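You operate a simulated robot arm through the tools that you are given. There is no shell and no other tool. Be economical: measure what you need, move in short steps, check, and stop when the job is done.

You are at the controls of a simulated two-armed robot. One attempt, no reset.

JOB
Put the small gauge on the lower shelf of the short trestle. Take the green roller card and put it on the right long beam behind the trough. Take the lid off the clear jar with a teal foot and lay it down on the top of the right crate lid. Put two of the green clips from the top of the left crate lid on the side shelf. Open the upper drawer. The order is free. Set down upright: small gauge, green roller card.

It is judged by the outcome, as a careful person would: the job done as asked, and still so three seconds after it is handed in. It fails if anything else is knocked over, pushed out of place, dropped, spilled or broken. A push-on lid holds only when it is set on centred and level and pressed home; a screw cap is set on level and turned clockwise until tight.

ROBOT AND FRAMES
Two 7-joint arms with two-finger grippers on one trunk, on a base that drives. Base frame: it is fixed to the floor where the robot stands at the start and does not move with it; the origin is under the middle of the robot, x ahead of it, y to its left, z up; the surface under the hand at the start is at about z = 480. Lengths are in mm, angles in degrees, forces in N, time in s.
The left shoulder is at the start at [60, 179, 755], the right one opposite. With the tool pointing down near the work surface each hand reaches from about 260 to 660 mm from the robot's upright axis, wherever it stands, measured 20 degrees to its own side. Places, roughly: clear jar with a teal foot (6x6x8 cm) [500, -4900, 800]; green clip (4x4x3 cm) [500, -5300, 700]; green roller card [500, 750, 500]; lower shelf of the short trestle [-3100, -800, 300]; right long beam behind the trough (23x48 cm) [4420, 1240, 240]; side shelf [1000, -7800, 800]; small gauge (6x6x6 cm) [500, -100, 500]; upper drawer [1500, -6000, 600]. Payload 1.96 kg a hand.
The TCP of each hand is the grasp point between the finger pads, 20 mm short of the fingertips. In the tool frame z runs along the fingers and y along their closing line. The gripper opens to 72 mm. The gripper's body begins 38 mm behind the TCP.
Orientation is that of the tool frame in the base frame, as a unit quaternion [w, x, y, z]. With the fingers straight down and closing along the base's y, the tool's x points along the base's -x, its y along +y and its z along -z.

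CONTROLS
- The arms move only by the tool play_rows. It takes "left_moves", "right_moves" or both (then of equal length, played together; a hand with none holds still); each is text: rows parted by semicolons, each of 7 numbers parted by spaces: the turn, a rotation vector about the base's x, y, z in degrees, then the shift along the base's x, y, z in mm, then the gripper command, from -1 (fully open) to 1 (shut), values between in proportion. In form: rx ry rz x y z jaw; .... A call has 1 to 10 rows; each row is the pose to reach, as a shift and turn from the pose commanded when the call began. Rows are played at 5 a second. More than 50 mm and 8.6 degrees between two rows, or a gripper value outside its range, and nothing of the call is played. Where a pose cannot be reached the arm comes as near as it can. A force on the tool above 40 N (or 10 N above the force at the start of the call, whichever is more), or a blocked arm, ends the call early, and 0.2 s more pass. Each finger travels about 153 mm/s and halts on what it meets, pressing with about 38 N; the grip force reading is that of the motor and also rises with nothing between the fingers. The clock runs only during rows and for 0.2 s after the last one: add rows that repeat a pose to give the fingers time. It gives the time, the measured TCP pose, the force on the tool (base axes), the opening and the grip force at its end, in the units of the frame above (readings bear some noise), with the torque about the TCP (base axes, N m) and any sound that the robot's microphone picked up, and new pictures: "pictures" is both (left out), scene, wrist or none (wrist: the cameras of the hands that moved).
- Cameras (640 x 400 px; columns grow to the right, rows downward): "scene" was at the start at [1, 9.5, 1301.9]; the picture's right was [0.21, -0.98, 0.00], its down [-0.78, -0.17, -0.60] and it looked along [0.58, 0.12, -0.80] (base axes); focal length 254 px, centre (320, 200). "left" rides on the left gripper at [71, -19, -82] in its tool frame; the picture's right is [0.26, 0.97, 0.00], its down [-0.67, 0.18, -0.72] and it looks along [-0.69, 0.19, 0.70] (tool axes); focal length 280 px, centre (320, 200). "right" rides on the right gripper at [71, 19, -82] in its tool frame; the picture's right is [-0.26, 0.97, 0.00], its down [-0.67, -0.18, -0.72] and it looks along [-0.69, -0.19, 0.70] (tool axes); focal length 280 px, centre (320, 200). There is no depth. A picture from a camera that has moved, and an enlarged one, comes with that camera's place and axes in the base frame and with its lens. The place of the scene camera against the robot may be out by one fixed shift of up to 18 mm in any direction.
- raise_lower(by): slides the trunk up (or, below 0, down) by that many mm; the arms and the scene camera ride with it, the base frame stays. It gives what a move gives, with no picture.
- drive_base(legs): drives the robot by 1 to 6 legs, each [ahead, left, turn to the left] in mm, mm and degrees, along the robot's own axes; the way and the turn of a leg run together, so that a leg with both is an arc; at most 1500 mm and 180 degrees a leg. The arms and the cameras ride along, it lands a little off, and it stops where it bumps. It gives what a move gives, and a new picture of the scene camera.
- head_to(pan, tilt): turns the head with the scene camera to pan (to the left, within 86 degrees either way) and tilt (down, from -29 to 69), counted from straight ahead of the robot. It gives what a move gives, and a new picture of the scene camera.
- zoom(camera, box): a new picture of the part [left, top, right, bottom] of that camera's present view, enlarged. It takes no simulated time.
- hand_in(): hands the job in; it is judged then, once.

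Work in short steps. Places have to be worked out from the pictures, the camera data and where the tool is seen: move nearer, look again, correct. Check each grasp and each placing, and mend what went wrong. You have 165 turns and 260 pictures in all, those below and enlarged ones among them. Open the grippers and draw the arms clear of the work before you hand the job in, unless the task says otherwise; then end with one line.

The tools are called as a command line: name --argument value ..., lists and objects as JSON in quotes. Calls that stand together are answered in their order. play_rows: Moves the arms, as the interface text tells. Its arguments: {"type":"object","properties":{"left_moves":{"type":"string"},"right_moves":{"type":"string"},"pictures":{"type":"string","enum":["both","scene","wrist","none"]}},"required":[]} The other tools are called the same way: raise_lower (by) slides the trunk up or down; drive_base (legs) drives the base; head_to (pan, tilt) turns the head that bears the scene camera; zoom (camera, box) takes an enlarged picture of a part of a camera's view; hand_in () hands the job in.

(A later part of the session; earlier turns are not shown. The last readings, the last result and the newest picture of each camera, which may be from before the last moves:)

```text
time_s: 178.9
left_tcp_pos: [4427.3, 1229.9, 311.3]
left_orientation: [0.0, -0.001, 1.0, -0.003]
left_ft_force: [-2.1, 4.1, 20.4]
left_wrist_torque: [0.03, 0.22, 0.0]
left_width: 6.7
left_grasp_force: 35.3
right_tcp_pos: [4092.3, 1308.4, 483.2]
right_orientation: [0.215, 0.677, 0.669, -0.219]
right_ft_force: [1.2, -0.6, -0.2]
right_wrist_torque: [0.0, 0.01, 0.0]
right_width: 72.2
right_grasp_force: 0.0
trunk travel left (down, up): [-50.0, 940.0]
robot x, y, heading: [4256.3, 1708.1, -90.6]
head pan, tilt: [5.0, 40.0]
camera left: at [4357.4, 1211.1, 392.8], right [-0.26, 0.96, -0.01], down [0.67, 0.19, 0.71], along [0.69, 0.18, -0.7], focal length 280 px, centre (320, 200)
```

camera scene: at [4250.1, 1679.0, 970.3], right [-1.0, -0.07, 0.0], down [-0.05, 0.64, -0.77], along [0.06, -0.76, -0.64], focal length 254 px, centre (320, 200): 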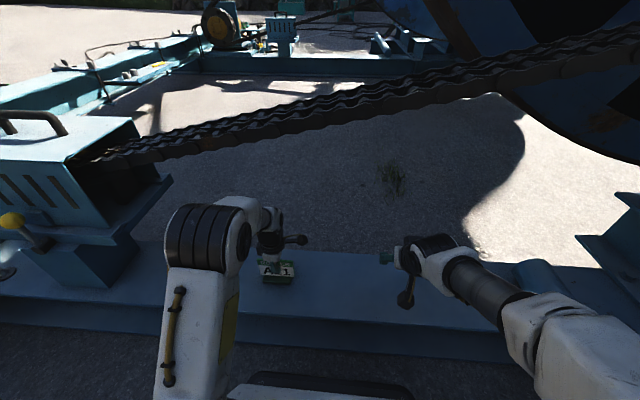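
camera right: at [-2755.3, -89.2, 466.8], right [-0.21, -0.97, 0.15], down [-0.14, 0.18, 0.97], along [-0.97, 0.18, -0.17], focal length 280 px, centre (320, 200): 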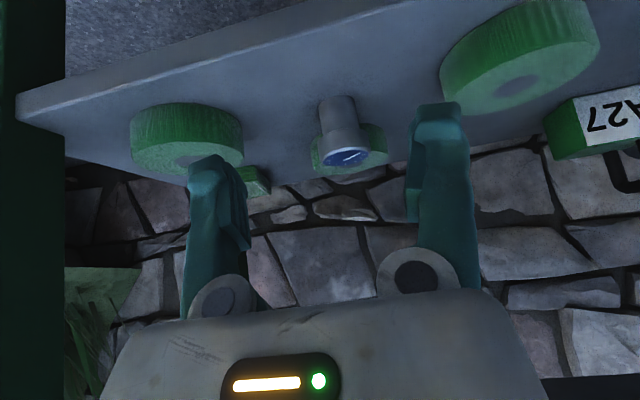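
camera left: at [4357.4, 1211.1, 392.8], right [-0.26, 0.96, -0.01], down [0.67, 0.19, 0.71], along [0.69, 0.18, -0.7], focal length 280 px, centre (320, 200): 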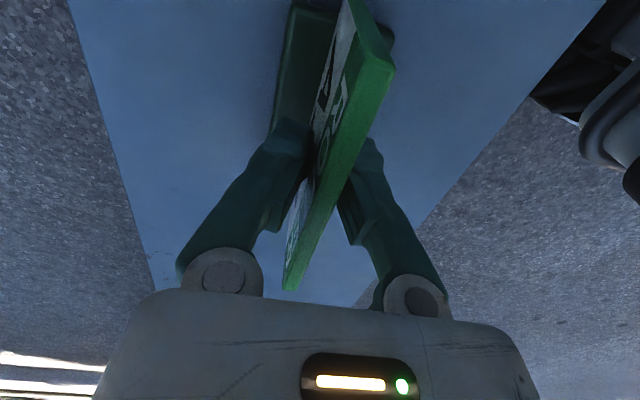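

Firmly on the beam. I relieve 2 mm, open, and check.

play_rows --left_moves "0 0 0 0 0 2 1; 0 0 0 0 0 2 0.8; 0 0 0 0 0 2 0.3; 0 0 0 0 0 2 -0.3; 0 0 0 0 0 2 -1; 0 0 0 0 0 2 -1" --pictures "wrist"

play_rows --left_moves "0 0 0 0 0 30 -1; 0 0 0 0 0 65 -1; 0 0 0 0 0 100 -1; 0 0 0 0 40 110 -1; 0 0 0 0 80 110 -1; 0 0 0 0 120 110 -1; 0 0 0 0 160 110 -1" --pictures "both"

```text
time_s: 180.3
left_tcp_pos: [4427.8, 1230.3, 310.6]
left_orientation: [0.0, -0.001, 1.0, -0.002]
left_ft_force: [-0.3, -0.2, -0.3]
left_wrist_torque: [0.02, -0.01, 0.04]
left_width: 72.0
left_grasp_force: 0.0
right_tcp_pos: [4092.7, 1308.9, 482.4]
right_orientation: [0.213, 0.678, 0.669, -0.218]
right_ft_force: [-0.2, -0.1, -0.4]
right_wrist_torque: [0.02, 0.0, -0.01]
right_width: 72.0
right_grasp_force: 0.0
trunk travel left (down, up): [-50.0, 940.0]
robot x, y, heading: [4250.6, 1711.0, -90.6]
head pan, tilt: [5.0, 40.0]
camera left: at [4357.7, 1210.9, 392.9], right [-0.26, 0.96, 0.0], down [0.67, 0.19, 0.71], along [0.69, 0.19, -0.7], focal length 280 px, centre (320, 200)
```

left: 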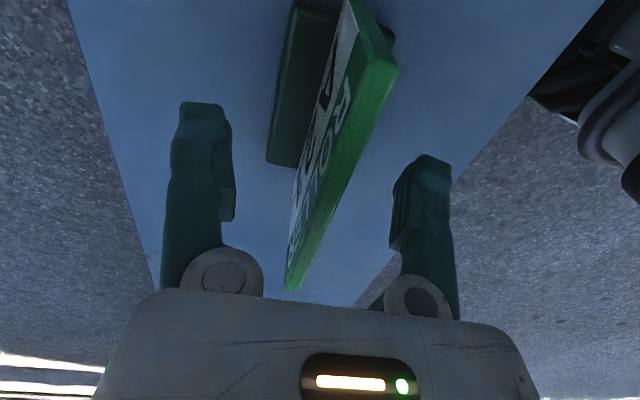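

```text
time_s: 181.9
left_tcp_pos: [4426.6, 1390.7, 421.5]
left_orientation: [0.0, 0.0, 1.0, -0.002]
left_ft_force: [0.8, -0.4, -0.3]
left_wrist_torque: [0.01, -0.01, -0.01]
left_width: 72.0
left_grasp_force: 0.0
left hand out of reach, approached as far as the arm can: row 3
right_tcp_pos: [4092.5, 1308.3, 481.6]
right_orientation: [0.212, 0.678, 0.669, -0.217]
right_ft_force: [0.1, 0.0, 0.4]
right_wrist_torque: [0.01, 0.02, 0.01]
right_width: 72.0
right_grasp_force: 0.0
trunk travel left (down, up): [-50.0, 940.0]
robot x, y, heading: [4254.2, 1706.0, -90.9]
head pan, tilt: [5.0, 40.0]
camera scene: at [4250.1, 1678.9, 970.3], right [-1.0, -0.07, 0.0], down [-0.05, 0.64, -0.77], along [0.06, -0.76, -0.64], focal length 254 px, centre (320, 200)
camera left: at [4356.6, 1371.0, 503.9], right [-0.26, 0.96, 0.0], down [0.67, 0.19, 0.71], along [0.69, 0.19, -0.7], focal length 280 px, centre (320, 200)
```

scene: 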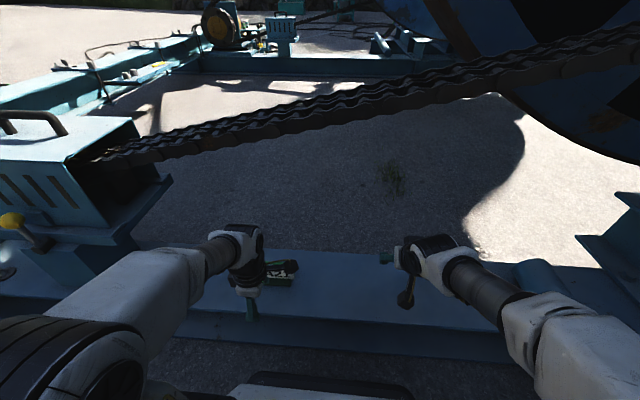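
left: 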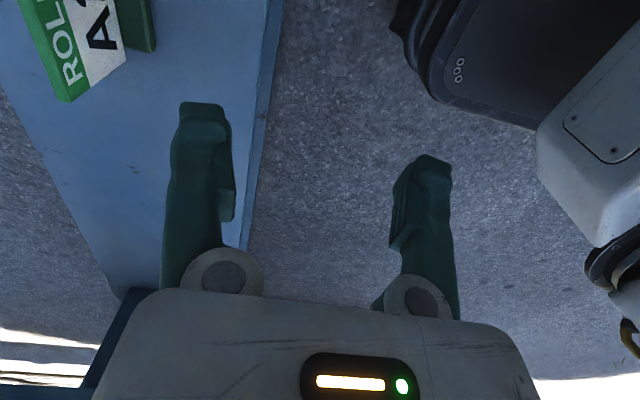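

The card is released; check that it stands.

zoom --camera "scene" --box '[220, 220, 380, 320]'

drive_base --legs '[[-700, 0, 0]]'

zoom --camera "scene" --box '[220, 150, 380, 250]'

```text
4.00 times, centred on (300, 270) of scene
camera zoom: at [4250.1, 1678.9, 970.3], right [-1.0, -0.07, 0.0], down [-0.05, 0.64, -0.77], along [0.06, -0.76, -0.64], focal length 1016 px, centre (400, -80)
```

zoom: 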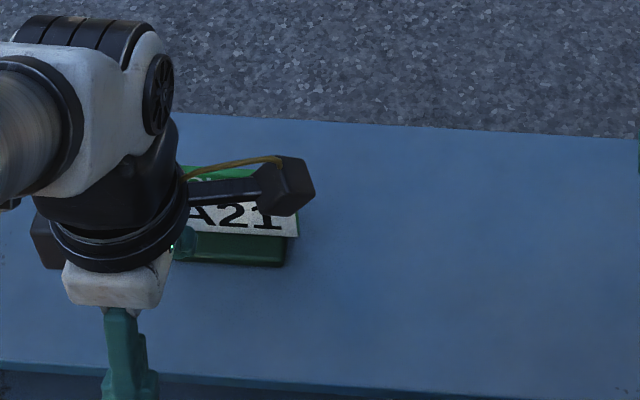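

```text
time_s: 185.7
left_tcp_pos: [4437.2, 2091.6, 421.9]
left_orientation: [0.0, -0.004, 1.0, -0.002]
left_ft_force: [0.5, -0.8, 0.3]
left_wrist_torque: [0.03, -0.03, -0.01]
left_width: 72.1
left_grasp_force: 0.0
right_tcp_pos: [4102.7, 2006.2, 481.8]
right_orientation: [0.212, 0.677, 0.671, -0.217]
right_ft_force: [-0.6, 0.0, -0.9]
right_wrist_torque: [-0.02, 0.05, 0.02]
right_width: 71.7
right_grasp_force: 0.1
trunk travel left (down, up): [-50.0, 940.0]
robot x, y, heading: [4258.2, 2414.3, -90.4]
head pan, tilt: [5.0, 40.0]
camera scene: at [4258.3, 2379.0, 970.3], right [-1.0, -0.08, 0.0], down [-0.05, 0.64, -0.77], along [0.06, -0.76, -0.64], focal length 254 px, centre (320, 200)
```

scene: 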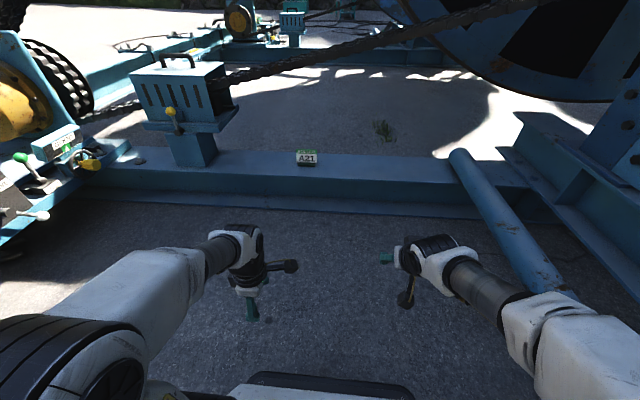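

```text
4.00 times, centred on (300, 200) of scene
camera zoom: at [4258.3, 2379.0, 970.3], right [-1.0, -0.08, 0.0], down [-0.05, 0.64, -0.77], along [0.06, -0.76, -0.64], focal length 1016 px, centre (400, 200)
```

zoom: 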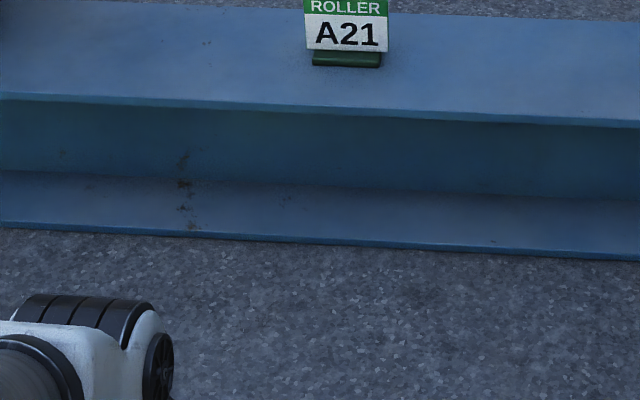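

The card stands upright on the beam. Next, the route to the area at y≈-5000: I raise the trunk for a high look around.

raise_lower --by 930

head_to --pan 0 --tilt 12

head_to --pan 60 --tilt 12

```text
refused: 930 is not a number from -400 to 400
```

```text
time_s: 186.6
left_tcp_pos: [4436.4, 2090.5, 423.0]
left_orientation: [0.0, -0.004, 1.0, -0.001]
left_ft_force: [0.8, 0.4, -0.6]
left_wrist_torque: [-0.02, 0.03, -0.01]
left_width: 71.9
left_grasp_force: 0.0
right_tcp_pos: [4103.9, 2006.4, 481.3]
right_orientation: [0.213, 0.676, 0.671, -0.217]
right_ft_force: [0.4, 0.1, -0.2]
right_wrist_torque: [0.01, 0.04, -0.02]
right_width: 71.9
right_grasp_force: 0.1
trunk travel left (down, up): [-50.0, 940.0]
robot x, y, heading: [4264.3, 2407.1, -90.6]
head pan, tilt: [0.0, 12.0]
camera scene: at [4250.8, 2370.6, 1014.7], right [-1.0, 0.01, 0.0], down [0.0, 0.21, -0.98], along [-0.01, -0.98, -0.21], focal length 254 px, centre (320, 200)
```

scene: 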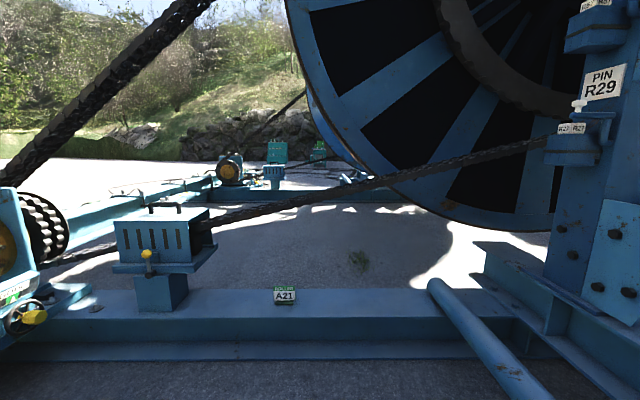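

```text
time_s: 187.9
left_tcp_pos: [4436.2, 2090.9, 422.1]
left_orientation: [0.0, -0.004, 1.0, -0.002]
left_ft_force: [0.7, -0.4, -0.4]
left_wrist_torque: [-0.03, -0.02, -0.01]
left_width: 72.2
left_grasp_force: 0.0
right_tcp_pos: [4103.2, 2006.6, 481.7]
right_orientation: [0.213, 0.676, 0.671, -0.217]
right_ft_force: [0.6, -0.3, 0.6]
right_wrist_torque: [-0.01, -0.03, 0.0]
right_width: 71.8
right_grasp_force: 0.0
trunk travel left (down, up): [-50.0, 940.0]
robot x, y, heading: [4261.3, 2410.5, -90.6]
head pan, tilt: [60.0, 12.0]
camera scene: at [4332.0, 2416.4, 1014.8], right [-0.51, -0.86, 0.0], down [-0.18, 0.11, -0.98], along [0.84, -0.5, -0.21], focal length 254 px, centre (320, 200)
```

scene: 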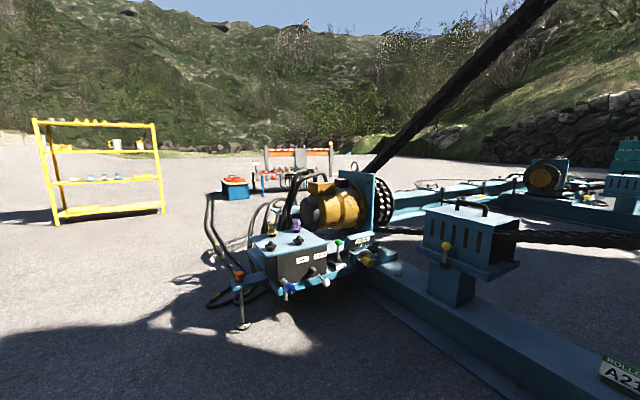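

East has hoses on the ground, so I take the known western way back. First to the mouth of the gap.

raise_lower --by 400

drive_base --legs '[[-1190, 0, 0], [0, 0, -88.6], [1490, 0, 0], [1490, 0, 0], [570, 0, 0]]'

head_to --pan 10 --tilt 30

```text
time_s: 191.8
left_tcp_pos: [4437.5, 2090.6, 822.8]
left_orientation: [0.001, -0.003, 1.0, -0.002]
left_ft_force: [0.0, -0.5, -0.3]
left_wrist_torque: [0.02, -0.01, -0.02]
left_width: 72.1
left_grasp_force: 0.0
right_tcp_pos: [4102.8, 2007.2, 881.6]
right_orientation: [0.213, 0.676, 0.671, -0.216]
right_ft_force: [0.8, 0.1, 0.8]
right_wrist_torque: [0.03, -0.03, 0.02]
right_width: 72.0
right_grasp_force: 0.1
trunk travel left (down, up): [-450.0, 540.0]
robot x, y, heading: [4261.2, 2409.6, -90.6]
head pan, tilt: [60.0, 12.0]
```

```text
time_s: 218.3
left_tcp_pos: [408.9, 3337.5, 823.5]
left_orientation: [-0.001, 0.697, 0.717, 0.0]
left_ft_force: [-0.1, 0.6, 0.6]
left_wrist_torque: [0.0, 0.01, 0.01]
left_width: 72.0
left_grasp_force: 0.2
right_tcp_pos: [318.5, 3670.5, 880.4]
right_orientation: [0.001, 0.953, 0.006, -0.304]
right_ft_force: [0.2, 0.2, 0.1]
right_wrist_torque: [0.0, 0.01, -0.03]
right_width: 71.8
right_grasp_force: 0.2
trunk travel left (down, up): [-450.0, 540.0]
robot x, y, heading: [726.6, 3517.1, -179.3]
head pan, tilt: [60.0, 12.0]
camera scene: at [726.9, 3432.6, 1414.8], right [-0.87, 0.49, 0.0], down [0.1, 0.18, -0.98], along [-0.48, -0.85, -0.21], focal length 254 px, centre (320, 200)
```

scene: 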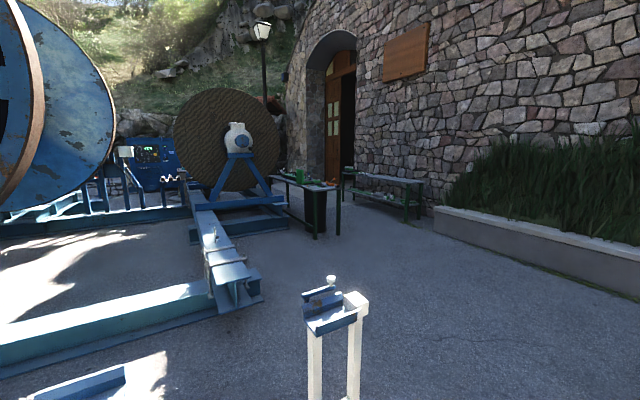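

```text
time_s: 219.5
left_tcp_pos: [409.1, 3338.6, 822.9]
left_orientation: [-0.001, 0.697, 0.717, -0.001]
left_ft_force: [0.8, 0.5, -0.3]
left_wrist_torque: [-0.01, 0.01, 0.01]
left_width: 72.0
left_grasp_force: 0.0
right_tcp_pos: [317.9, 3669.9, 881.3]
right_orientation: [0.0, 0.953, 0.006, -0.304]
right_ft_force: [-0.1, -0.9, 0.1]
right_wrist_torque: [0.01, 0.02, 0.0]
right_width: 72.1
right_grasp_force: 0.0
trunk travel left (down, up): [-450.0, 540.0]
robot x, y, heading: [723.5, 3520.6, -179.3]
head pan, tilt: [10.0, 30.0]
camera scene: at [684.4, 3497.1, 1385.7], right [-0.19, 0.98, 0.0], down [0.49, 0.09, -0.87], along [-0.85, -0.16, -0.5], focal length 254 px, centre (320, 200)
```

scene: 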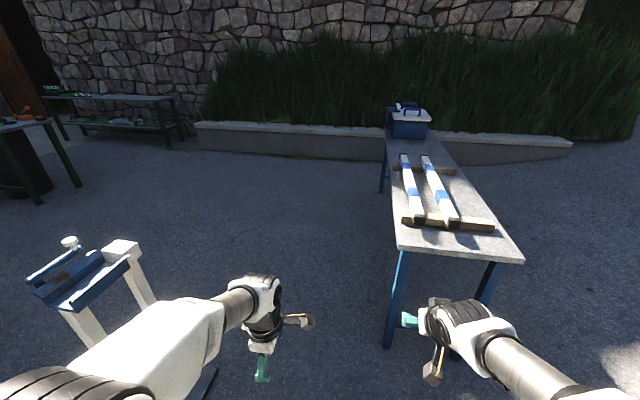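

Aligned with the gap. I drive through, then diagonally to the aisle, and face -y there.

drive_base --legs '[[0, 0, 17.5], [1450, 0, 0], [450, 0, 0], [0, 0, 42], [1200, 0, 0], [1070, 0, 0]]'

head_to --pan 25 --tilt 20

```text
time_s: 242.8
left_tcp_pos: [-2171.0, 555.0, 822.0]
left_orientation: [0.0, 0.239, 0.971, 0.0]
left_ft_force: [-0.8, 0.3, 0.0]
left_wrist_torque: [0.01, -0.01, -0.05]
left_width: 71.9
left_grasp_force: 0.1
right_tcp_pos: [-2505.4, 637.8, 881.7]
right_orientation: [0.154, 0.819, 0.487, -0.262]
right_ft_force: [0.0, 0.0, -0.3]
right_wrist_torque: [0.01, 0.01, -0.03]
right_width: 72.0
right_grasp_force: 0.0
trunk travel left (down, up): [-450.0, 540.0]
robot x, y, heading: [-2176.8, 911.4, -118.6]
head pan, tilt: [10.0, 30.0]
camera scene: at [-2187.2, 878.9, 1385.7], right [-0.95, 0.32, 0.0], down [0.16, 0.47, -0.87], along [-0.28, -0.82, -0.5], focal length 254 px, centre (320, 200)
```

scene: 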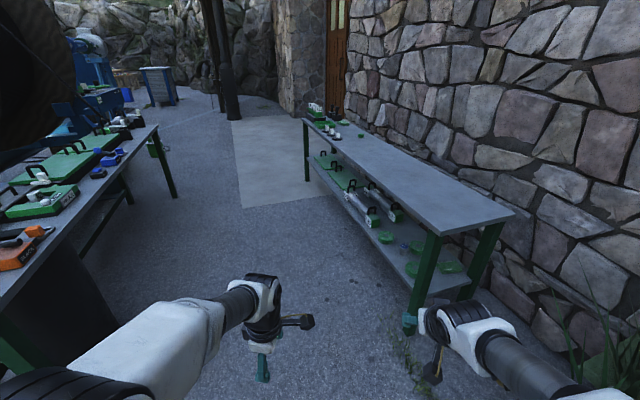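

```text
time_s: 243.6
left_tcp_pos: [-2172.2, 555.6, 823.4]
left_orientation: [0.0, 0.239, 0.971, -0.002]
left_ft_force: [0.0, -0.1, 0.2]
left_wrist_torque: [0.01, -0.02, 0.02]
left_width: 71.9
left_grasp_force: 0.0
right_tcp_pos: [-2505.9, 638.3, 881.1]
right_orientation: [0.155, 0.818, 0.487, -0.263]
right_ft_force: [0.6, -1.5, 0.2]
right_wrist_torque: [-0.04, 0.02, 0.01]
right_width: 71.9
right_grasp_force: 0.1
trunk travel left (down, up): [-450.0, 540.0]
robot x, y, heading: [-2171.7, 919.3, -118.7]
head pan, tilt: [25.0, 20.0]
camera scene: at [-2164.1, 872.0, 1401.7], right [-1.0, 0.06, 0.0], down [0.02, 0.34, -0.94], along [-0.06, -0.94, -0.34], focal length 254 px, centre (320, 200)
```

scene: 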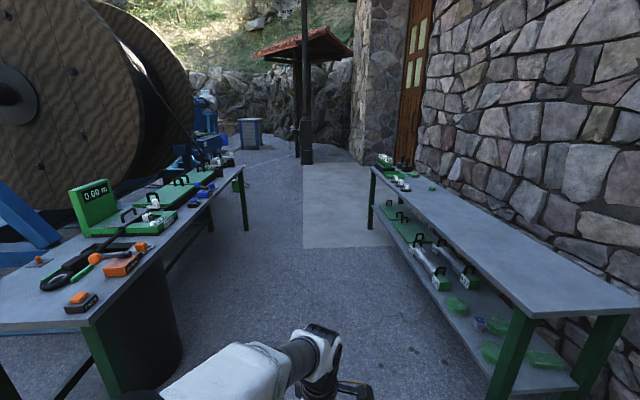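

The aisle is clear straight along -y. I turn to -90° and drive down it.

drive_base --legs '[[0, 0, 28.7], [1490, 0, 0], [1490, 0, 0], [900, 0, 0]]'

head_to --pan 55 --tilt 20

```text
time_s: 263.7
left_tcp_pos: [-2055.6, -3295.2, 822.2]
left_orientation: [0.0, -0.001, 1.0, 0.0]
left_ft_force: [-0.2, 0.7, -0.7]
left_wrist_torque: [0.03, 0.0, 0.0]
left_width: 71.9
left_grasp_force: 0.0
right_tcp_pos: [-2390.3, -3376.8, 881.7]
right_orientation: [0.212, 0.678, 0.669, -0.218]
right_ft_force: [0.3, -0.5, -0.3]
right_wrist_torque: [-0.02, 0.02, 0.02]
right_width: 72.1
right_grasp_force: 0.1
trunk travel left (down, up): [-450.0, 540.0]
robot x, y, heading: [-2222.0, -2977.1, -90.6]
head pan, tilt: [25.0, 20.0]
camera scene: at [-2200.8, -3007.1, 1401.7], right [-0.91, -0.41, 0.0], down [-0.14, 0.31, -0.94], along [0.38, -0.86, -0.34], focal length 254 px, centre (320, 200)
```

scene: 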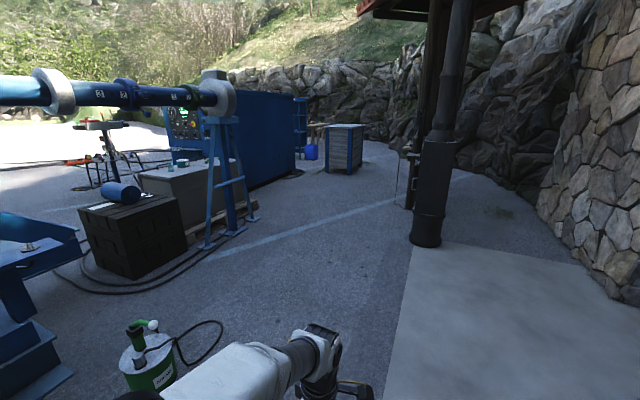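

```text
time_s: 264.7
left_tcp_pos: [-2055.4, -3294.9, 822.5]
left_orientation: [0.0, -0.001, 1.0, -0.002]
left_ft_force: [0.6, 0.3, 0.5]
left_wrist_torque: [-0.01, -0.04, 0.0]
left_width: 72.0
left_grasp_force: 0.1
right_tcp_pos: [-2390.0, -3377.5, 882.3]
right_orientation: [0.213, 0.678, 0.669, -0.219]
right_ft_force: [0.1, -0.5, 0.3]
right_wrist_torque: [-0.03, 0.0, 0.01]
right_width: 71.8
right_grasp_force: 0.1
trunk travel left (down, up): [-450.0, 540.0]
robot x, y, heading: [-2226.9, -2976.2, -91.1]
head pan, tilt: [55.0, 20.0]
camera scene: at [-2163.5, -2976.2, 1401.7], right [-0.59, -0.81, 0.0], down [-0.28, 0.2, -0.94], along [0.76, -0.55, -0.34], focal length 254 px, centre (320, 200)
```

scene: 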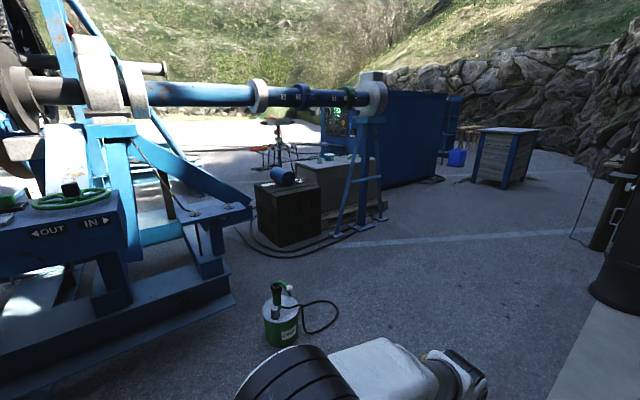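

The crates, jar and container come in view. Enlarge that region.

zoom --camera "scene" --box '[230, 110, 400, 250]'

zoom --camera "scene" --box '[370, 70, 560, 200]'

```text
2.86 times, centred on (315, 180) of scene
camera zoom: at [-2163.5, -2976.2, 1401.7], right [-0.59, -0.81, 0.0], down [-0.28, 0.2, -0.94], along [0.76, -0.55, -0.34], focal length 726 px, centre (334, 257)
```

zoom: 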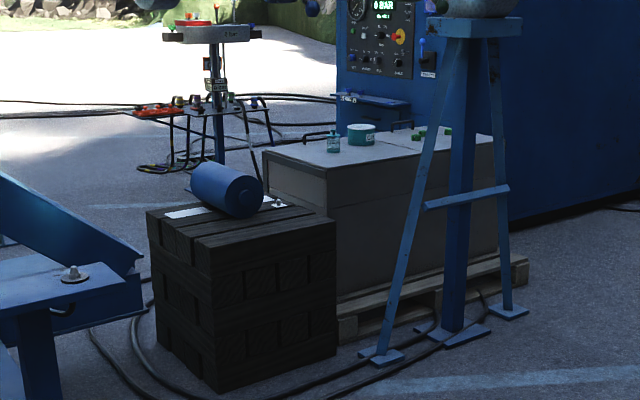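

```text
3.08 times, centred on (465, 135) of scene
camera zoom: at [-2163.5, -2976.2, 1401.7], right [-0.59, -0.81, 0.0], down [-0.28, 0.2, -0.94], along [0.76, -0.55, -0.34], focal length 782 px, centre (-126, 400)
```

zoom: 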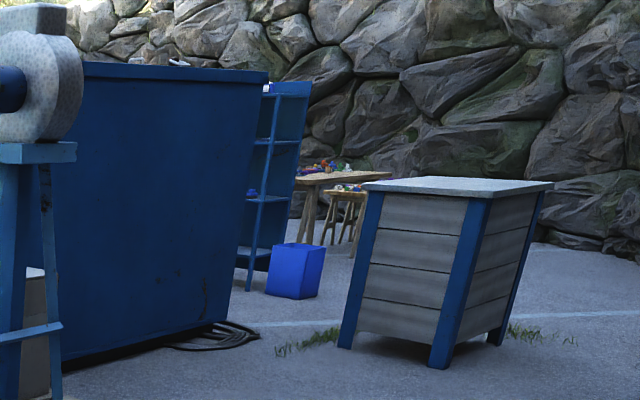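

The crate's lids open toward +x (handles there), so I need to come to its +x side. The way between reel frame and dark crate looks too narrow; I drive south-west of the container to survey further.

drive_base --legs '[[1200, 300, 0], [1200, 300, 0]]'

head_to --pan 80 --tilt 15

head_to --pan 30 --tilt 15

```text
time_s: 276.8
left_tcp_pos: [-1479.8, -5708.4, 822.8]
left_orientation: [0.0, -0.001, 1.0, -0.001]
left_ft_force: [0.2, -0.5, 0.4]
left_wrist_torque: [0.0, -0.02, -0.03]
left_width: 72.1
left_grasp_force: 0.0
right_tcp_pos: [-1813.5, -5791.5, 882.1]
right_orientation: [0.213, 0.678, 0.669, -0.218]
right_ft_force: [0.6, -0.6, -0.6]
right_wrist_torque: [0.0, 0.02, -0.01]
right_width: 72.2
right_grasp_force: 0.0
trunk travel left (down, up): [-450.0, 540.0]
robot x, y, heading: [-1649.5, -5386.6, -91.2]
head pan, tilt: [55.0, 20.0]
camera scene: at [-1587.3, -5389.4, 1401.7], right [-0.58, -0.81, 0.0], down [-0.28, 0.2, -0.94], along [0.76, -0.55, -0.34], focal length 254 px, centre (320, 200)
```

scene: 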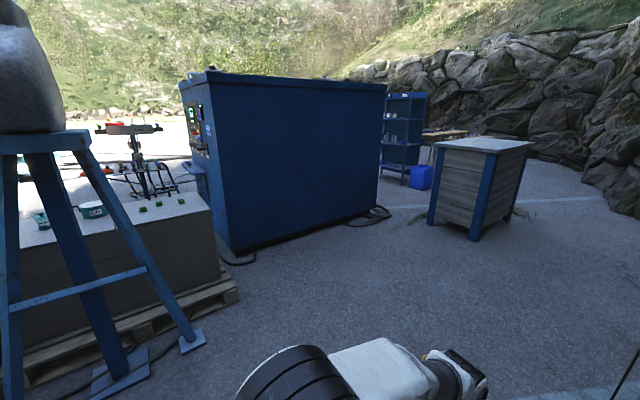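

```text
time_s: 277.7
left_tcp_pos: [-1479.2, -5708.9, 822.3]
left_orientation: [0.001, 0.0, 1.0, -0.002]
left_ft_force: [0.4, -0.8, -0.8]
left_wrist_torque: [0.02, -0.04, 0.04]
left_width: 72.1
left_grasp_force: 0.1
right_tcp_pos: [-1814.3, -5790.4, 880.7]
right_orientation: [0.214, 0.677, 0.669, -0.218]
right_ft_force: [-0.1, -0.5, -0.8]
right_wrist_torque: [-0.02, -0.02, -0.01]
right_width: 71.9
right_grasp_force: 0.1
trunk travel left (down, up): [-450.0, 540.0]
robot x, y, heading: [-1651.2, -5392.4, -90.6]
head pan, tilt: [80.0, 15.0]
camera scene: at [-1571.1, -5352.2, 1409.9], right [-0.19, -0.98, 0.0], down [-0.25, 0.05, -0.97], along [0.95, -0.18, -0.26], focal length 254 px, centre (320, 200)
```

scene: 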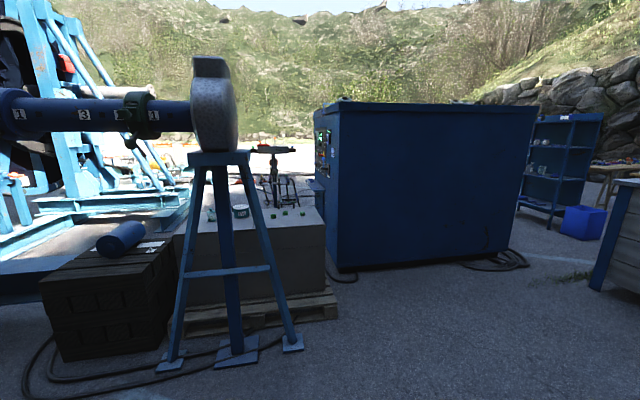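

```text
time_s: 278.9
left_tcp_pos: [-1480.1, -5709.0, 822.3]
left_orientation: [0.001, -0.001, 1.0, -0.002]
left_ft_force: [0.7, 0.1, -0.6]
left_wrist_torque: [-0.04, 0.0, 0.02]
left_width: 72.1
left_grasp_force: 0.1
right_tcp_pos: [-1811.9, -5791.8, 881.4]
right_orientation: [0.213, 0.678, 0.669, -0.218]
right_ft_force: [0.1, 0.0, 0.3]
right_wrist_torque: [0.0, 0.0, -0.01]
right_width: 71.8
right_grasp_force: 0.0
trunk travel left (down, up): [-450.0, 540.0]
robot x, y, heading: [-1654.4, -5388.3, -90.8]
head pan, tilt: [30.0, 15.0]
camera scene: at [-1617.2, -5416.1, 1409.9], right [-0.87, -0.49, 0.0], down [-0.13, 0.23, -0.97], along [0.47, -0.84, -0.26], focal length 254 px, centre (320, 200)
```

scene: 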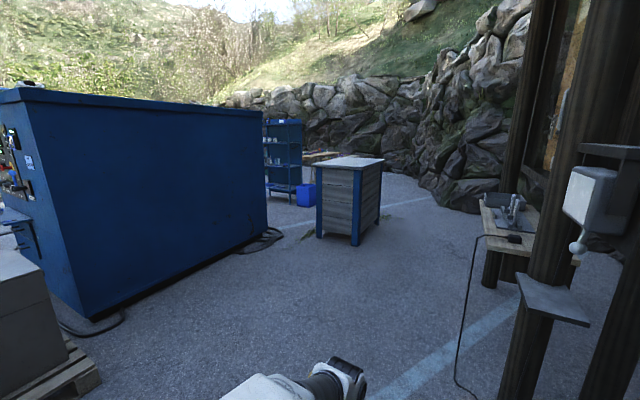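

The container spans x≈700+, y -5990 to -7950; a slatted cabinet stands by its far end. I go nearer to measure the gap there and look for the side shelf.

drive_base --legs '[[1400, 500, 0], [400, 100, 0]]'

head_to --pan 30 --tilt 30

```text
time_s: 288.4
left_tcp_pos: [-905.5, -7512.6, 821.8]
left_orientation: [0.0, -0.001, 1.0, -0.001]
left_ft_force: [-0.2, -0.7, -0.4]
left_wrist_torque: [0.01, 0.01, 0.03]
left_width: 72.1
left_grasp_force: 0.1
right_tcp_pos: [-1239.0, -7596.2, 880.1]
right_orientation: [0.212, 0.678, 0.67, -0.217]
right_ft_force: [-0.6, -0.1, 0.1]
right_wrist_torque: [0.0, -0.02, -0.01]
right_width: 71.9
right_grasp_force: 0.2
trunk travel left (down, up): [-450.0, 540.0]
robot x, y, heading: [-1076.4, -7193.1, -90.7]
head pan, tilt: [30.0, 15.0]
camera scene: at [-1043.1, -7221.4, 1409.8], right [-0.87, -0.49, 0.0], down [-0.13, 0.23, -0.97], along [0.47, -0.84, -0.26], focal length 254 px, centre (320, 200)
```

scene: 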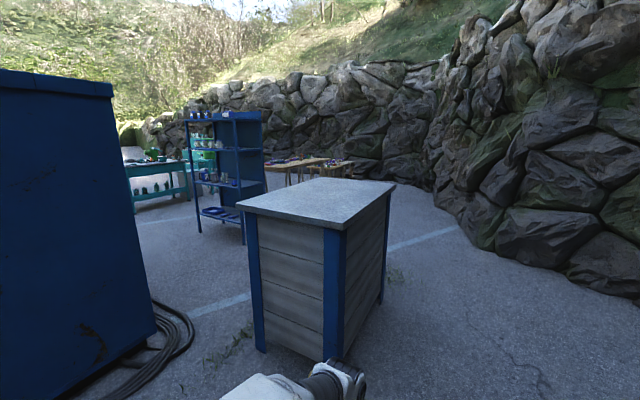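

```text
time_s: 289.2
left_tcp_pos: [-905.1, -7513.6, 822.1]
left_orientation: [0.001, -0.002, 1.0, -0.002]
left_ft_force: [0.3, 0.0, 0.2]
left_wrist_torque: [0.02, 0.0, 0.0]
left_width: 72.0
left_grasp_force: 0.0
right_tcp_pos: [-1239.2, -7595.7, 881.2]
right_orientation: [0.213, 0.677, 0.67, -0.218]
right_ft_force: [1.2, 0.2, 0.4]
right_wrist_torque: [0.01, 0.0, 0.01]
right_width: 72.3
right_grasp_force: 0.1
trunk travel left (down, up): [-450.0, 540.0]
robot x, y, heading: [-1076.9, -7190.8, -90.6]
head pan, tilt: [30.0, 30.0]
camera scene: at [-1044.7, -7218.1, 1385.7], right [-0.87, -0.49, 0.0], down [-0.24, 0.44, -0.87], along [0.42, -0.76, -0.5], focal length 254 px, centre (320, 200)
```

scene: 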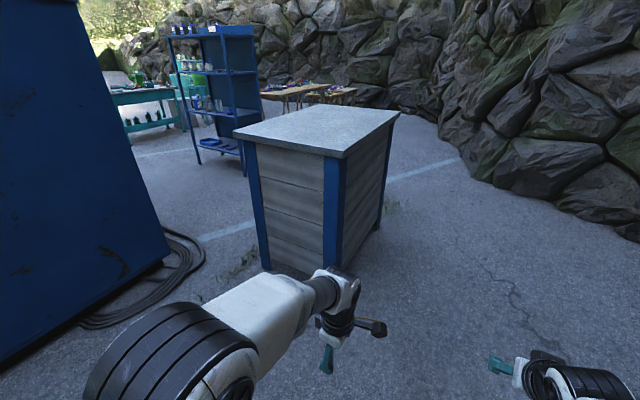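

The gap holds cable coils, so I go around the cabinet's west and south side, where the ground is open.

drive_base --legs '[[1100, -250, 0], [1400, 0, 0], [0, 0, 95]]'

head_to --pan 0 --tilt 25

```text
time_s: 305.6
left_tcp_pos: [-1049.5, -9502.7, 823.4]
left_orientation: [-0.001, 0.736, -0.677, 0.001]
left_ft_force: [0.2, -0.3, -0.4]
left_wrist_torque: [-0.01, -0.02, -0.06]
left_width: 72.0
left_grasp_force: 0.0
right_tcp_pos: [-939.4, -9828.8, 881.7]
right_orientation: [0.306, -0.034, 0.951, 0.01]
right_ft_force: [0.4, -0.2, 0.4]
right_wrist_torque: [-0.01, -0.02, 0.03]
right_width: 72.1
right_grasp_force: 0.0
trunk travel left (down, up): [-450.0, 540.0]
robot x, y, heading: [-1351.6, -9698.8, 3.9]
head pan, tilt: [30.0, 30.0]
camera scene: at [-1349.4, -9661.6, 1385.7], right [0.56, -0.83, 0.0], down [-0.41, -0.28, -0.87], along [0.72, 0.48, -0.5], focal length 254 px, centre (320, 200)
```

scene: 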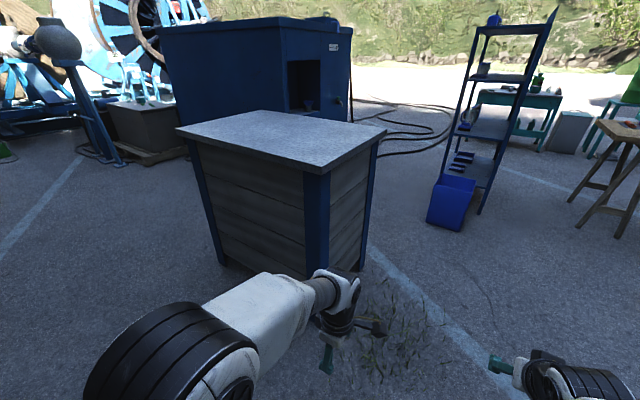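

```text
time_s: 306.5
left_tcp_pos: [-1047.8, -9503.4, 823.3]
left_orientation: [-0.001, 0.736, -0.677, 0.001]
left_ft_force: [0.3, 0.2, -0.5]
left_wrist_torque: [0.02, 0.03, -0.01]
left_width: 72.2
left_grasp_force: 0.1
right_tcp_pos: [-939.5, -9828.7, 881.4]
right_orientation: [0.305, -0.033, 0.952, 0.009]
right_ft_force: [0.2, -0.5, 0.2]
right_wrist_torque: [-0.01, -0.02, -0.04]
right_width: 72.1
right_grasp_force: 0.0
trunk travel left (down, up): [-450.0, 540.0]
robot x, y, heading: [-1354.8, -9700.0, 4.0]
head pan, tilt: [0.0, 25.0]
camera scene: at [-1332.4, -9705.7, 1393.6], right [0.07, -1.0, 0.0], down [-0.42, -0.03, -0.91], along [0.9, 0.06, -0.42], focal length 254 px, centre (320, 200)
```

scene: 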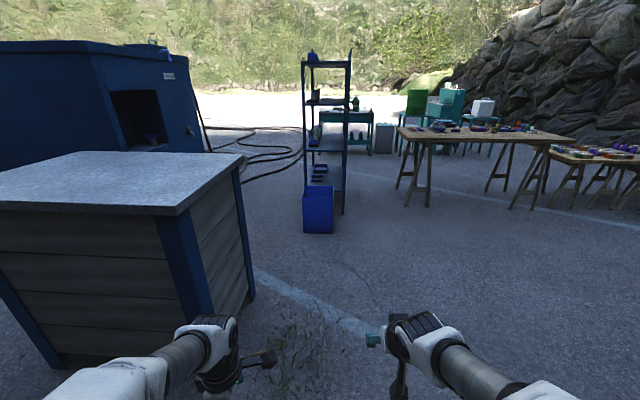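

The container's far end has a niche with the side shelf. I thread between cabinet and blue bin to stand before that end.

drive_base --legs '[[0, 0, -4], [1490, 0, 0], [70, 0, 0], [0, 0, 64], [1050, 0, 0]]'

head_to --pan -50 --tilt 30

head_to --pan 5 --tilt 30

```text
time_s: 322.8
left_tcp_pos: [656.9, -8402.6, 822.3]
left_orientation: [-0.002, 0.975, -0.223, 0.0]
left_ft_force: [-0.6, 1.2, 0.0]
left_wrist_torque: [0.0, -0.03, -0.03]
left_width: 71.9
left_grasp_force: 0.1
right_tcp_pos: [993.4, -8473.4, 882.6]
right_orientation: [0.261, -0.5, 0.81, 0.159]
right_ft_force: [-0.2, 0.9, -0.4]
right_wrist_torque: [-0.01, -0.03, -0.03]
right_width: 72.1
right_grasp_force: 0.1
trunk travel left (down, up): [-450.0, 540.0]
robot x, y, heading: [673.4, -8767.3, 63.6]
head pan, tilt: [0.0, 25.0]
camera scene: at [676.9, -8742.4, 1393.6], right [0.89, -0.45, 0.0], down [-0.19, -0.38, -0.91], along [0.41, 0.81, -0.42], focal length 254 px, centre (320, 200)
```

scene: 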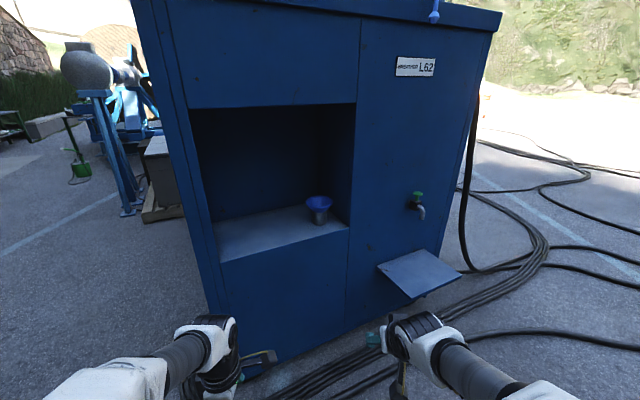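

```text
time_s: 323.9
left_tcp_pos: [658.2, -8402.7, 822.4]
left_orientation: [-0.002, 0.975, -0.223, 0.0]
left_ft_force: [0.6, -0.3, 0.4]
left_wrist_torque: [-0.04, -0.01, -0.02]
left_width: 72.0
left_grasp_force: 0.0
right_tcp_pos: [993.5, -8474.9, 881.2]
right_orientation: [0.26, -0.501, 0.81, 0.16]
right_ft_force: [0.0, -0.3, -0.4]
right_wrist_torque: [0.01, -0.02, -0.02]
right_width: 72.0
right_grasp_force: 0.1
trunk travel left (down, up): [-450.0, 540.0]
robot x, y, heading: [676.6, -8765.9, 63.5]
head pan, tilt: [-50.0, 30.0]
camera scene: at [723.4, -8804.1, 1385.7], right [0.23, -0.97, 0.0], down [-0.49, -0.12, -0.87], along [0.84, 0.2, -0.5], focal length 254 px, centre (320, 200)
```

scene: 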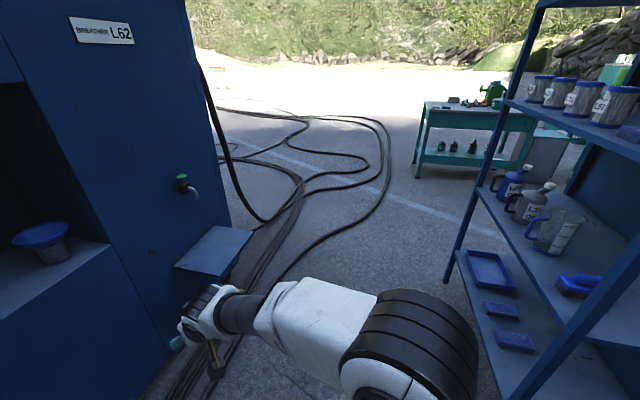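

```text
time_s: 325.2
left_tcp_pos: [656.8, -8401.7, 822.4]
left_orientation: [-0.002, 0.975, -0.223, 0.0]
left_ft_force: [-0.5, -0.2, 0.7]
left_wrist_torque: [0.04, -0.04, 0.03]
left_width: 72.1
left_grasp_force: 0.2
right_tcp_pos: [993.9, -8474.7, 882.0]
right_orientation: [0.26, -0.501, 0.81, 0.159]
right_ft_force: [0.0, -1.1, -0.7]
right_wrist_torque: [-0.01, 0.01, 0.0]
right_width: 72.2
right_grasp_force: 0.0
trunk travel left (down, up): [-450.0, 540.0]
robot x, y, heading: [671.7, -8761.3, 63.5]
head pan, tilt: [5.0, 30.0]
camera scene: at [668.9, -8741.1, 1385.7], right [0.93, -0.37, 0.0], down [-0.18, -0.46, -0.87], along [0.32, 0.8, -0.5], focal length 254 px, centre (320, 200)
```

scene: 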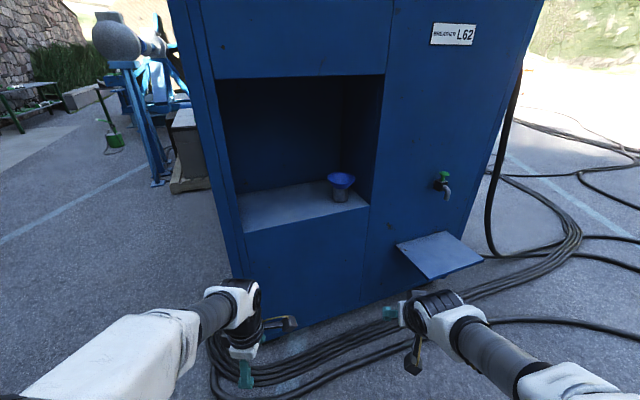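

The niche shelf (with a cup) is right here. To reach the crate's front I must cross the thin ground hoses on the east side; I try carefully, watching for a bump.

drive_base --legs '[[0, 0, -60], [1490, 0, 0], [300, 0, 0]]'

head_to --pan 70 --tilt 30

```text
time_s: 336.9
left_tcp_pos: [2776.0, -8426.2, 822.0]
left_orientation: [0.0, 0.741, -0.672, 0.001]
left_ft_force: [0.7, 0.1, 0.2]
left_wrist_torque: [0.0, 0.0, 0.0]
left_width: 72.0
left_grasp_force: 0.0
right_tcp_pos: [2890.1, -8750.5, 881.4]
right_orientation: [0.304, -0.038, 0.952, 0.011]
right_ft_force: [-0.1, -0.1, 0.1]
right_wrist_torque: [-0.01, 0.0, -0.04]
right_width: 71.9
right_grasp_force: 0.0
trunk travel left (down, up): [-450.0, 540.0]
robot x, y, heading: [2473.7, -8628.5, 4.7]
head pan, tilt: [5.0, 30.0]
camera scene: at [2492.7, -8623.4, 1385.6], right [0.17, -0.99, 0.0], down [-0.49, -0.08, -0.87], along [0.85, 0.14, -0.5], focal length 254 px, centre (320, 200)
```

scene: 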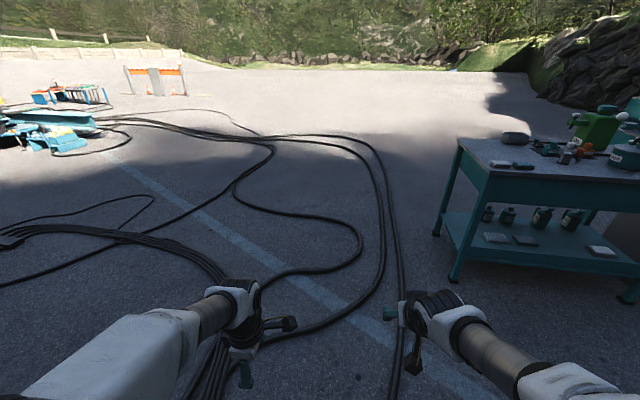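

```text
time_s: 338.3
left_tcp_pos: [2775.6, -8425.6, 822.7]
left_orientation: [-0.001, 0.741, -0.672, 0.001]
left_ft_force: [-0.4, -0.8, -0.2]
left_wrist_torque: [-0.02, -0.01, -0.05]
left_width: 71.8
left_grasp_force: 0.1
right_tcp_pos: [2888.4, -8751.1, 881.6]
right_orientation: [0.305, -0.039, 0.952, 0.011]
right_ft_force: [0.0, 0.7, -0.8]
right_wrist_torque: [-0.01, 0.03, 0.03]
right_width: 72.0
right_grasp_force: 0.1
trunk travel left (down, up): [-450.0, 540.0]
robot x, y, heading: [2473.9, -8630.1, 4.7]
head pan, tilt: [70.0, 30.0]
camera scene: at [2426.6, -8551.4, 1385.7], right [0.96, -0.27, 0.0], down [-0.13, -0.48, -0.87], along [0.23, 0.83, -0.5], focal length 254 px, centre (320, 200)
```

scene: 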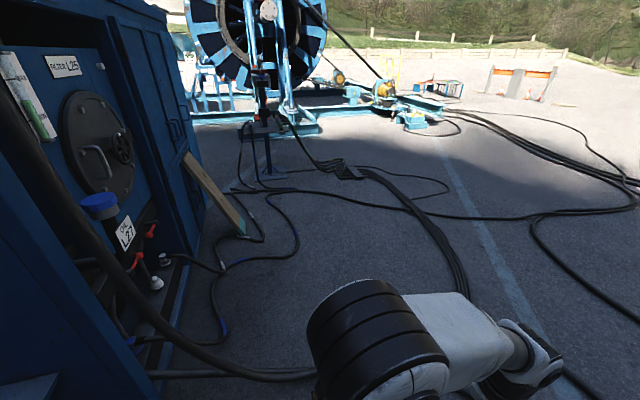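

No bump. The valve stand is at ≈[2590, -5450], so I circle east of it across the open yard.

drive_base --legs '[[0, 0, 55.3], [1490, 0, 0], [1490, 0, 0], [0, 0, 45], [1300, 0, 0]]'

head_to --pan 50 --tilt 25

```text
time_s: 357.4
left_tcp_pos: [3756.7, -5760.0, 821.8]
left_orientation: [-0.001, 0.995, 0.098, 0.0]
left_ft_force: [0.7, 0.8, -0.2]
left_wrist_torque: [-0.02, 0.01, 0.03]
left_width: 72.0
left_grasp_force: 0.0
right_tcp_pos: [4068.4, -5615.5, 882.3]
right_orientation: [-0.196, 0.732, -0.609, -0.233]
right_ft_force: [-0.4, 0.1, 0.5]
right_wrist_torque: [0.0, -0.01, -0.02]
right_width: 72.1
right_grasp_force: 0.1
trunk travel left (down, up): [-450.0, 540.0]
robot x, y, heading: [3984.4, -6044.2, 100.5]
head pan, tilt: [70.0, 30.0]
stopped in leg 5: the robot was blocked; the commanded pose is now the measured one
camera scene: at [3898.1, -6091.0, 1385.7], right [0.17, 0.99, 0.0], down [0.49, -0.08, -0.87], along [-0.85, 0.14, -0.5], focal length 254 px, centre (320, 200)
```

scene: 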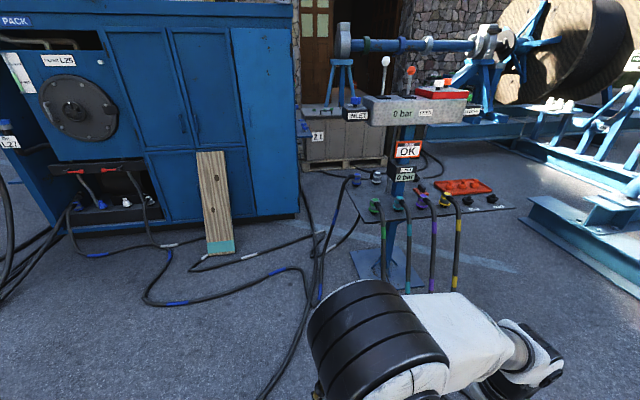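

```text
time_s: 358.2
left_tcp_pos: [3755.5, -5760.6, 821.9]
left_orientation: [-0.002, 0.995, 0.098, -0.001]
left_ft_force: [0.1, 0.2, 0.7]
left_wrist_torque: [-0.02, -0.03, 0.0]
left_width: 72.0
left_grasp_force: 0.0
right_tcp_pos: [4067.4, -5614.8, 882.3]
right_orientation: [-0.196, 0.732, -0.61, -0.234]
right_ft_force: [0.3, -1.1, -0.3]
right_wrist_torque: [0.01, -0.01, 0.03]
right_width: 72.1
right_grasp_force: 0.2
trunk travel left (down, up): [-450.0, 540.0]
robot x, y, heading: [3988.8, -6041.9, 100.5]
head pan, tilt: [50.0, 25.0]
camera scene: at [3906.6, -6060.2, 1393.6], right [0.49, 0.87, 0.0], down [0.37, -0.21, -0.91], along [-0.79, 0.45, -0.42], focal length 254 px, centre (320, 200)
```

scene: 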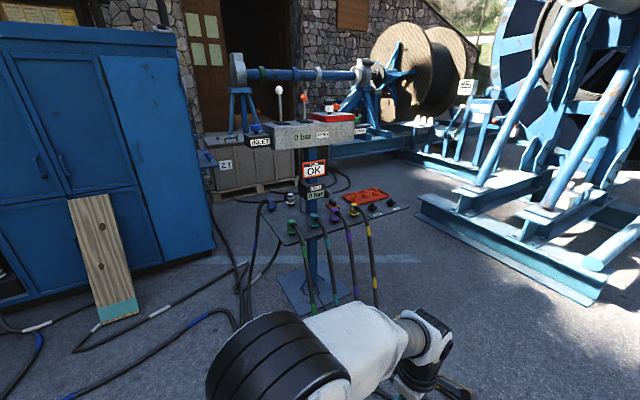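

Blocked ahead. I look at what is before the base.

head_to --pan 0 --tilt 50

head_to --pan -40 --tilt 40

```text
time_s: 359.4
left_tcp_pos: [3756.0, -5760.2, 822.0]
left_orientation: [-0.002, 0.995, 0.097, 0.0]
left_ft_force: [0.6, -0.5, -0.1]
left_wrist_torque: [-0.04, 0.0, 0.03]
left_width: 72.2
left_grasp_force: 0.0
right_tcp_pos: [4067.6, -5615.0, 880.6]
right_orientation: [-0.196, 0.732, -0.61, -0.233]
right_ft_force: [0.2, 0.0, 0.5]
right_wrist_torque: [0.02, 0.04, -0.03]
right_width: 72.2
right_grasp_force: 0.0
trunk travel left (down, up): [-450.0, 540.0]
robot x, y, heading: [3985.1, -6041.3, 100.5]
head pan, tilt: [0.0, 50.0]
camera scene: at [3972.7, -6029.8, 1356.2], right [0.98, 0.18, 0.0], down [0.14, -0.75, -0.64], along [-0.12, 0.63, -0.77], focal length 254 px, centre (320, 200)
```

scene: 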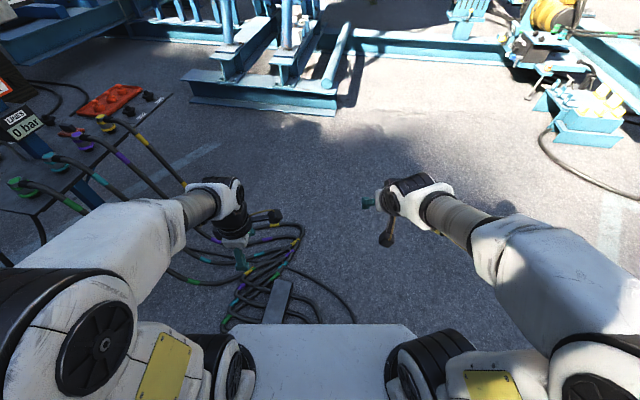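

```text
time_s: 360.5
left_tcp_pos: [3755.3, -5760.6, 822.3]
left_orientation: [-0.002, 0.995, 0.098, 0.0]
left_ft_force: [-0.2, -0.4, 0.2]
left_wrist_torque: [-0.03, 0.01, -0.02]
left_width: 72.0
left_grasp_force: 0.0
right_tcp_pos: [4069.1, -5615.9, 882.6]
right_orientation: [-0.196, 0.732, -0.609, -0.233]
right_ft_force: [0.6, 0.3, 0.9]
right_wrist_torque: [-0.02, -0.01, 0.0]
right_width: 72.0
right_grasp_force: 0.1
trunk travel left (down, up): [-450.0, 540.0]
robot x, y, heading: [3986.2, -6042.0, 100.4]
head pan, tilt: [-40.0, 40.0]
camera scene: at [4028.6, -6031.7, 1370.3], right [0.87, -0.49, 0.0], down [-0.32, -0.56, -0.77], along [0.38, 0.67, -0.64], focal length 254 px, centre (320, 200)
```

scene: 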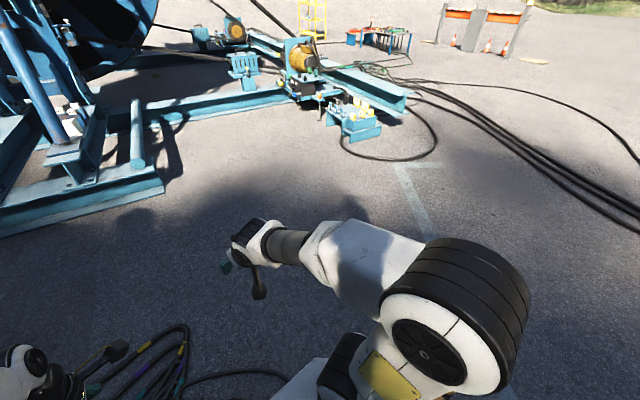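

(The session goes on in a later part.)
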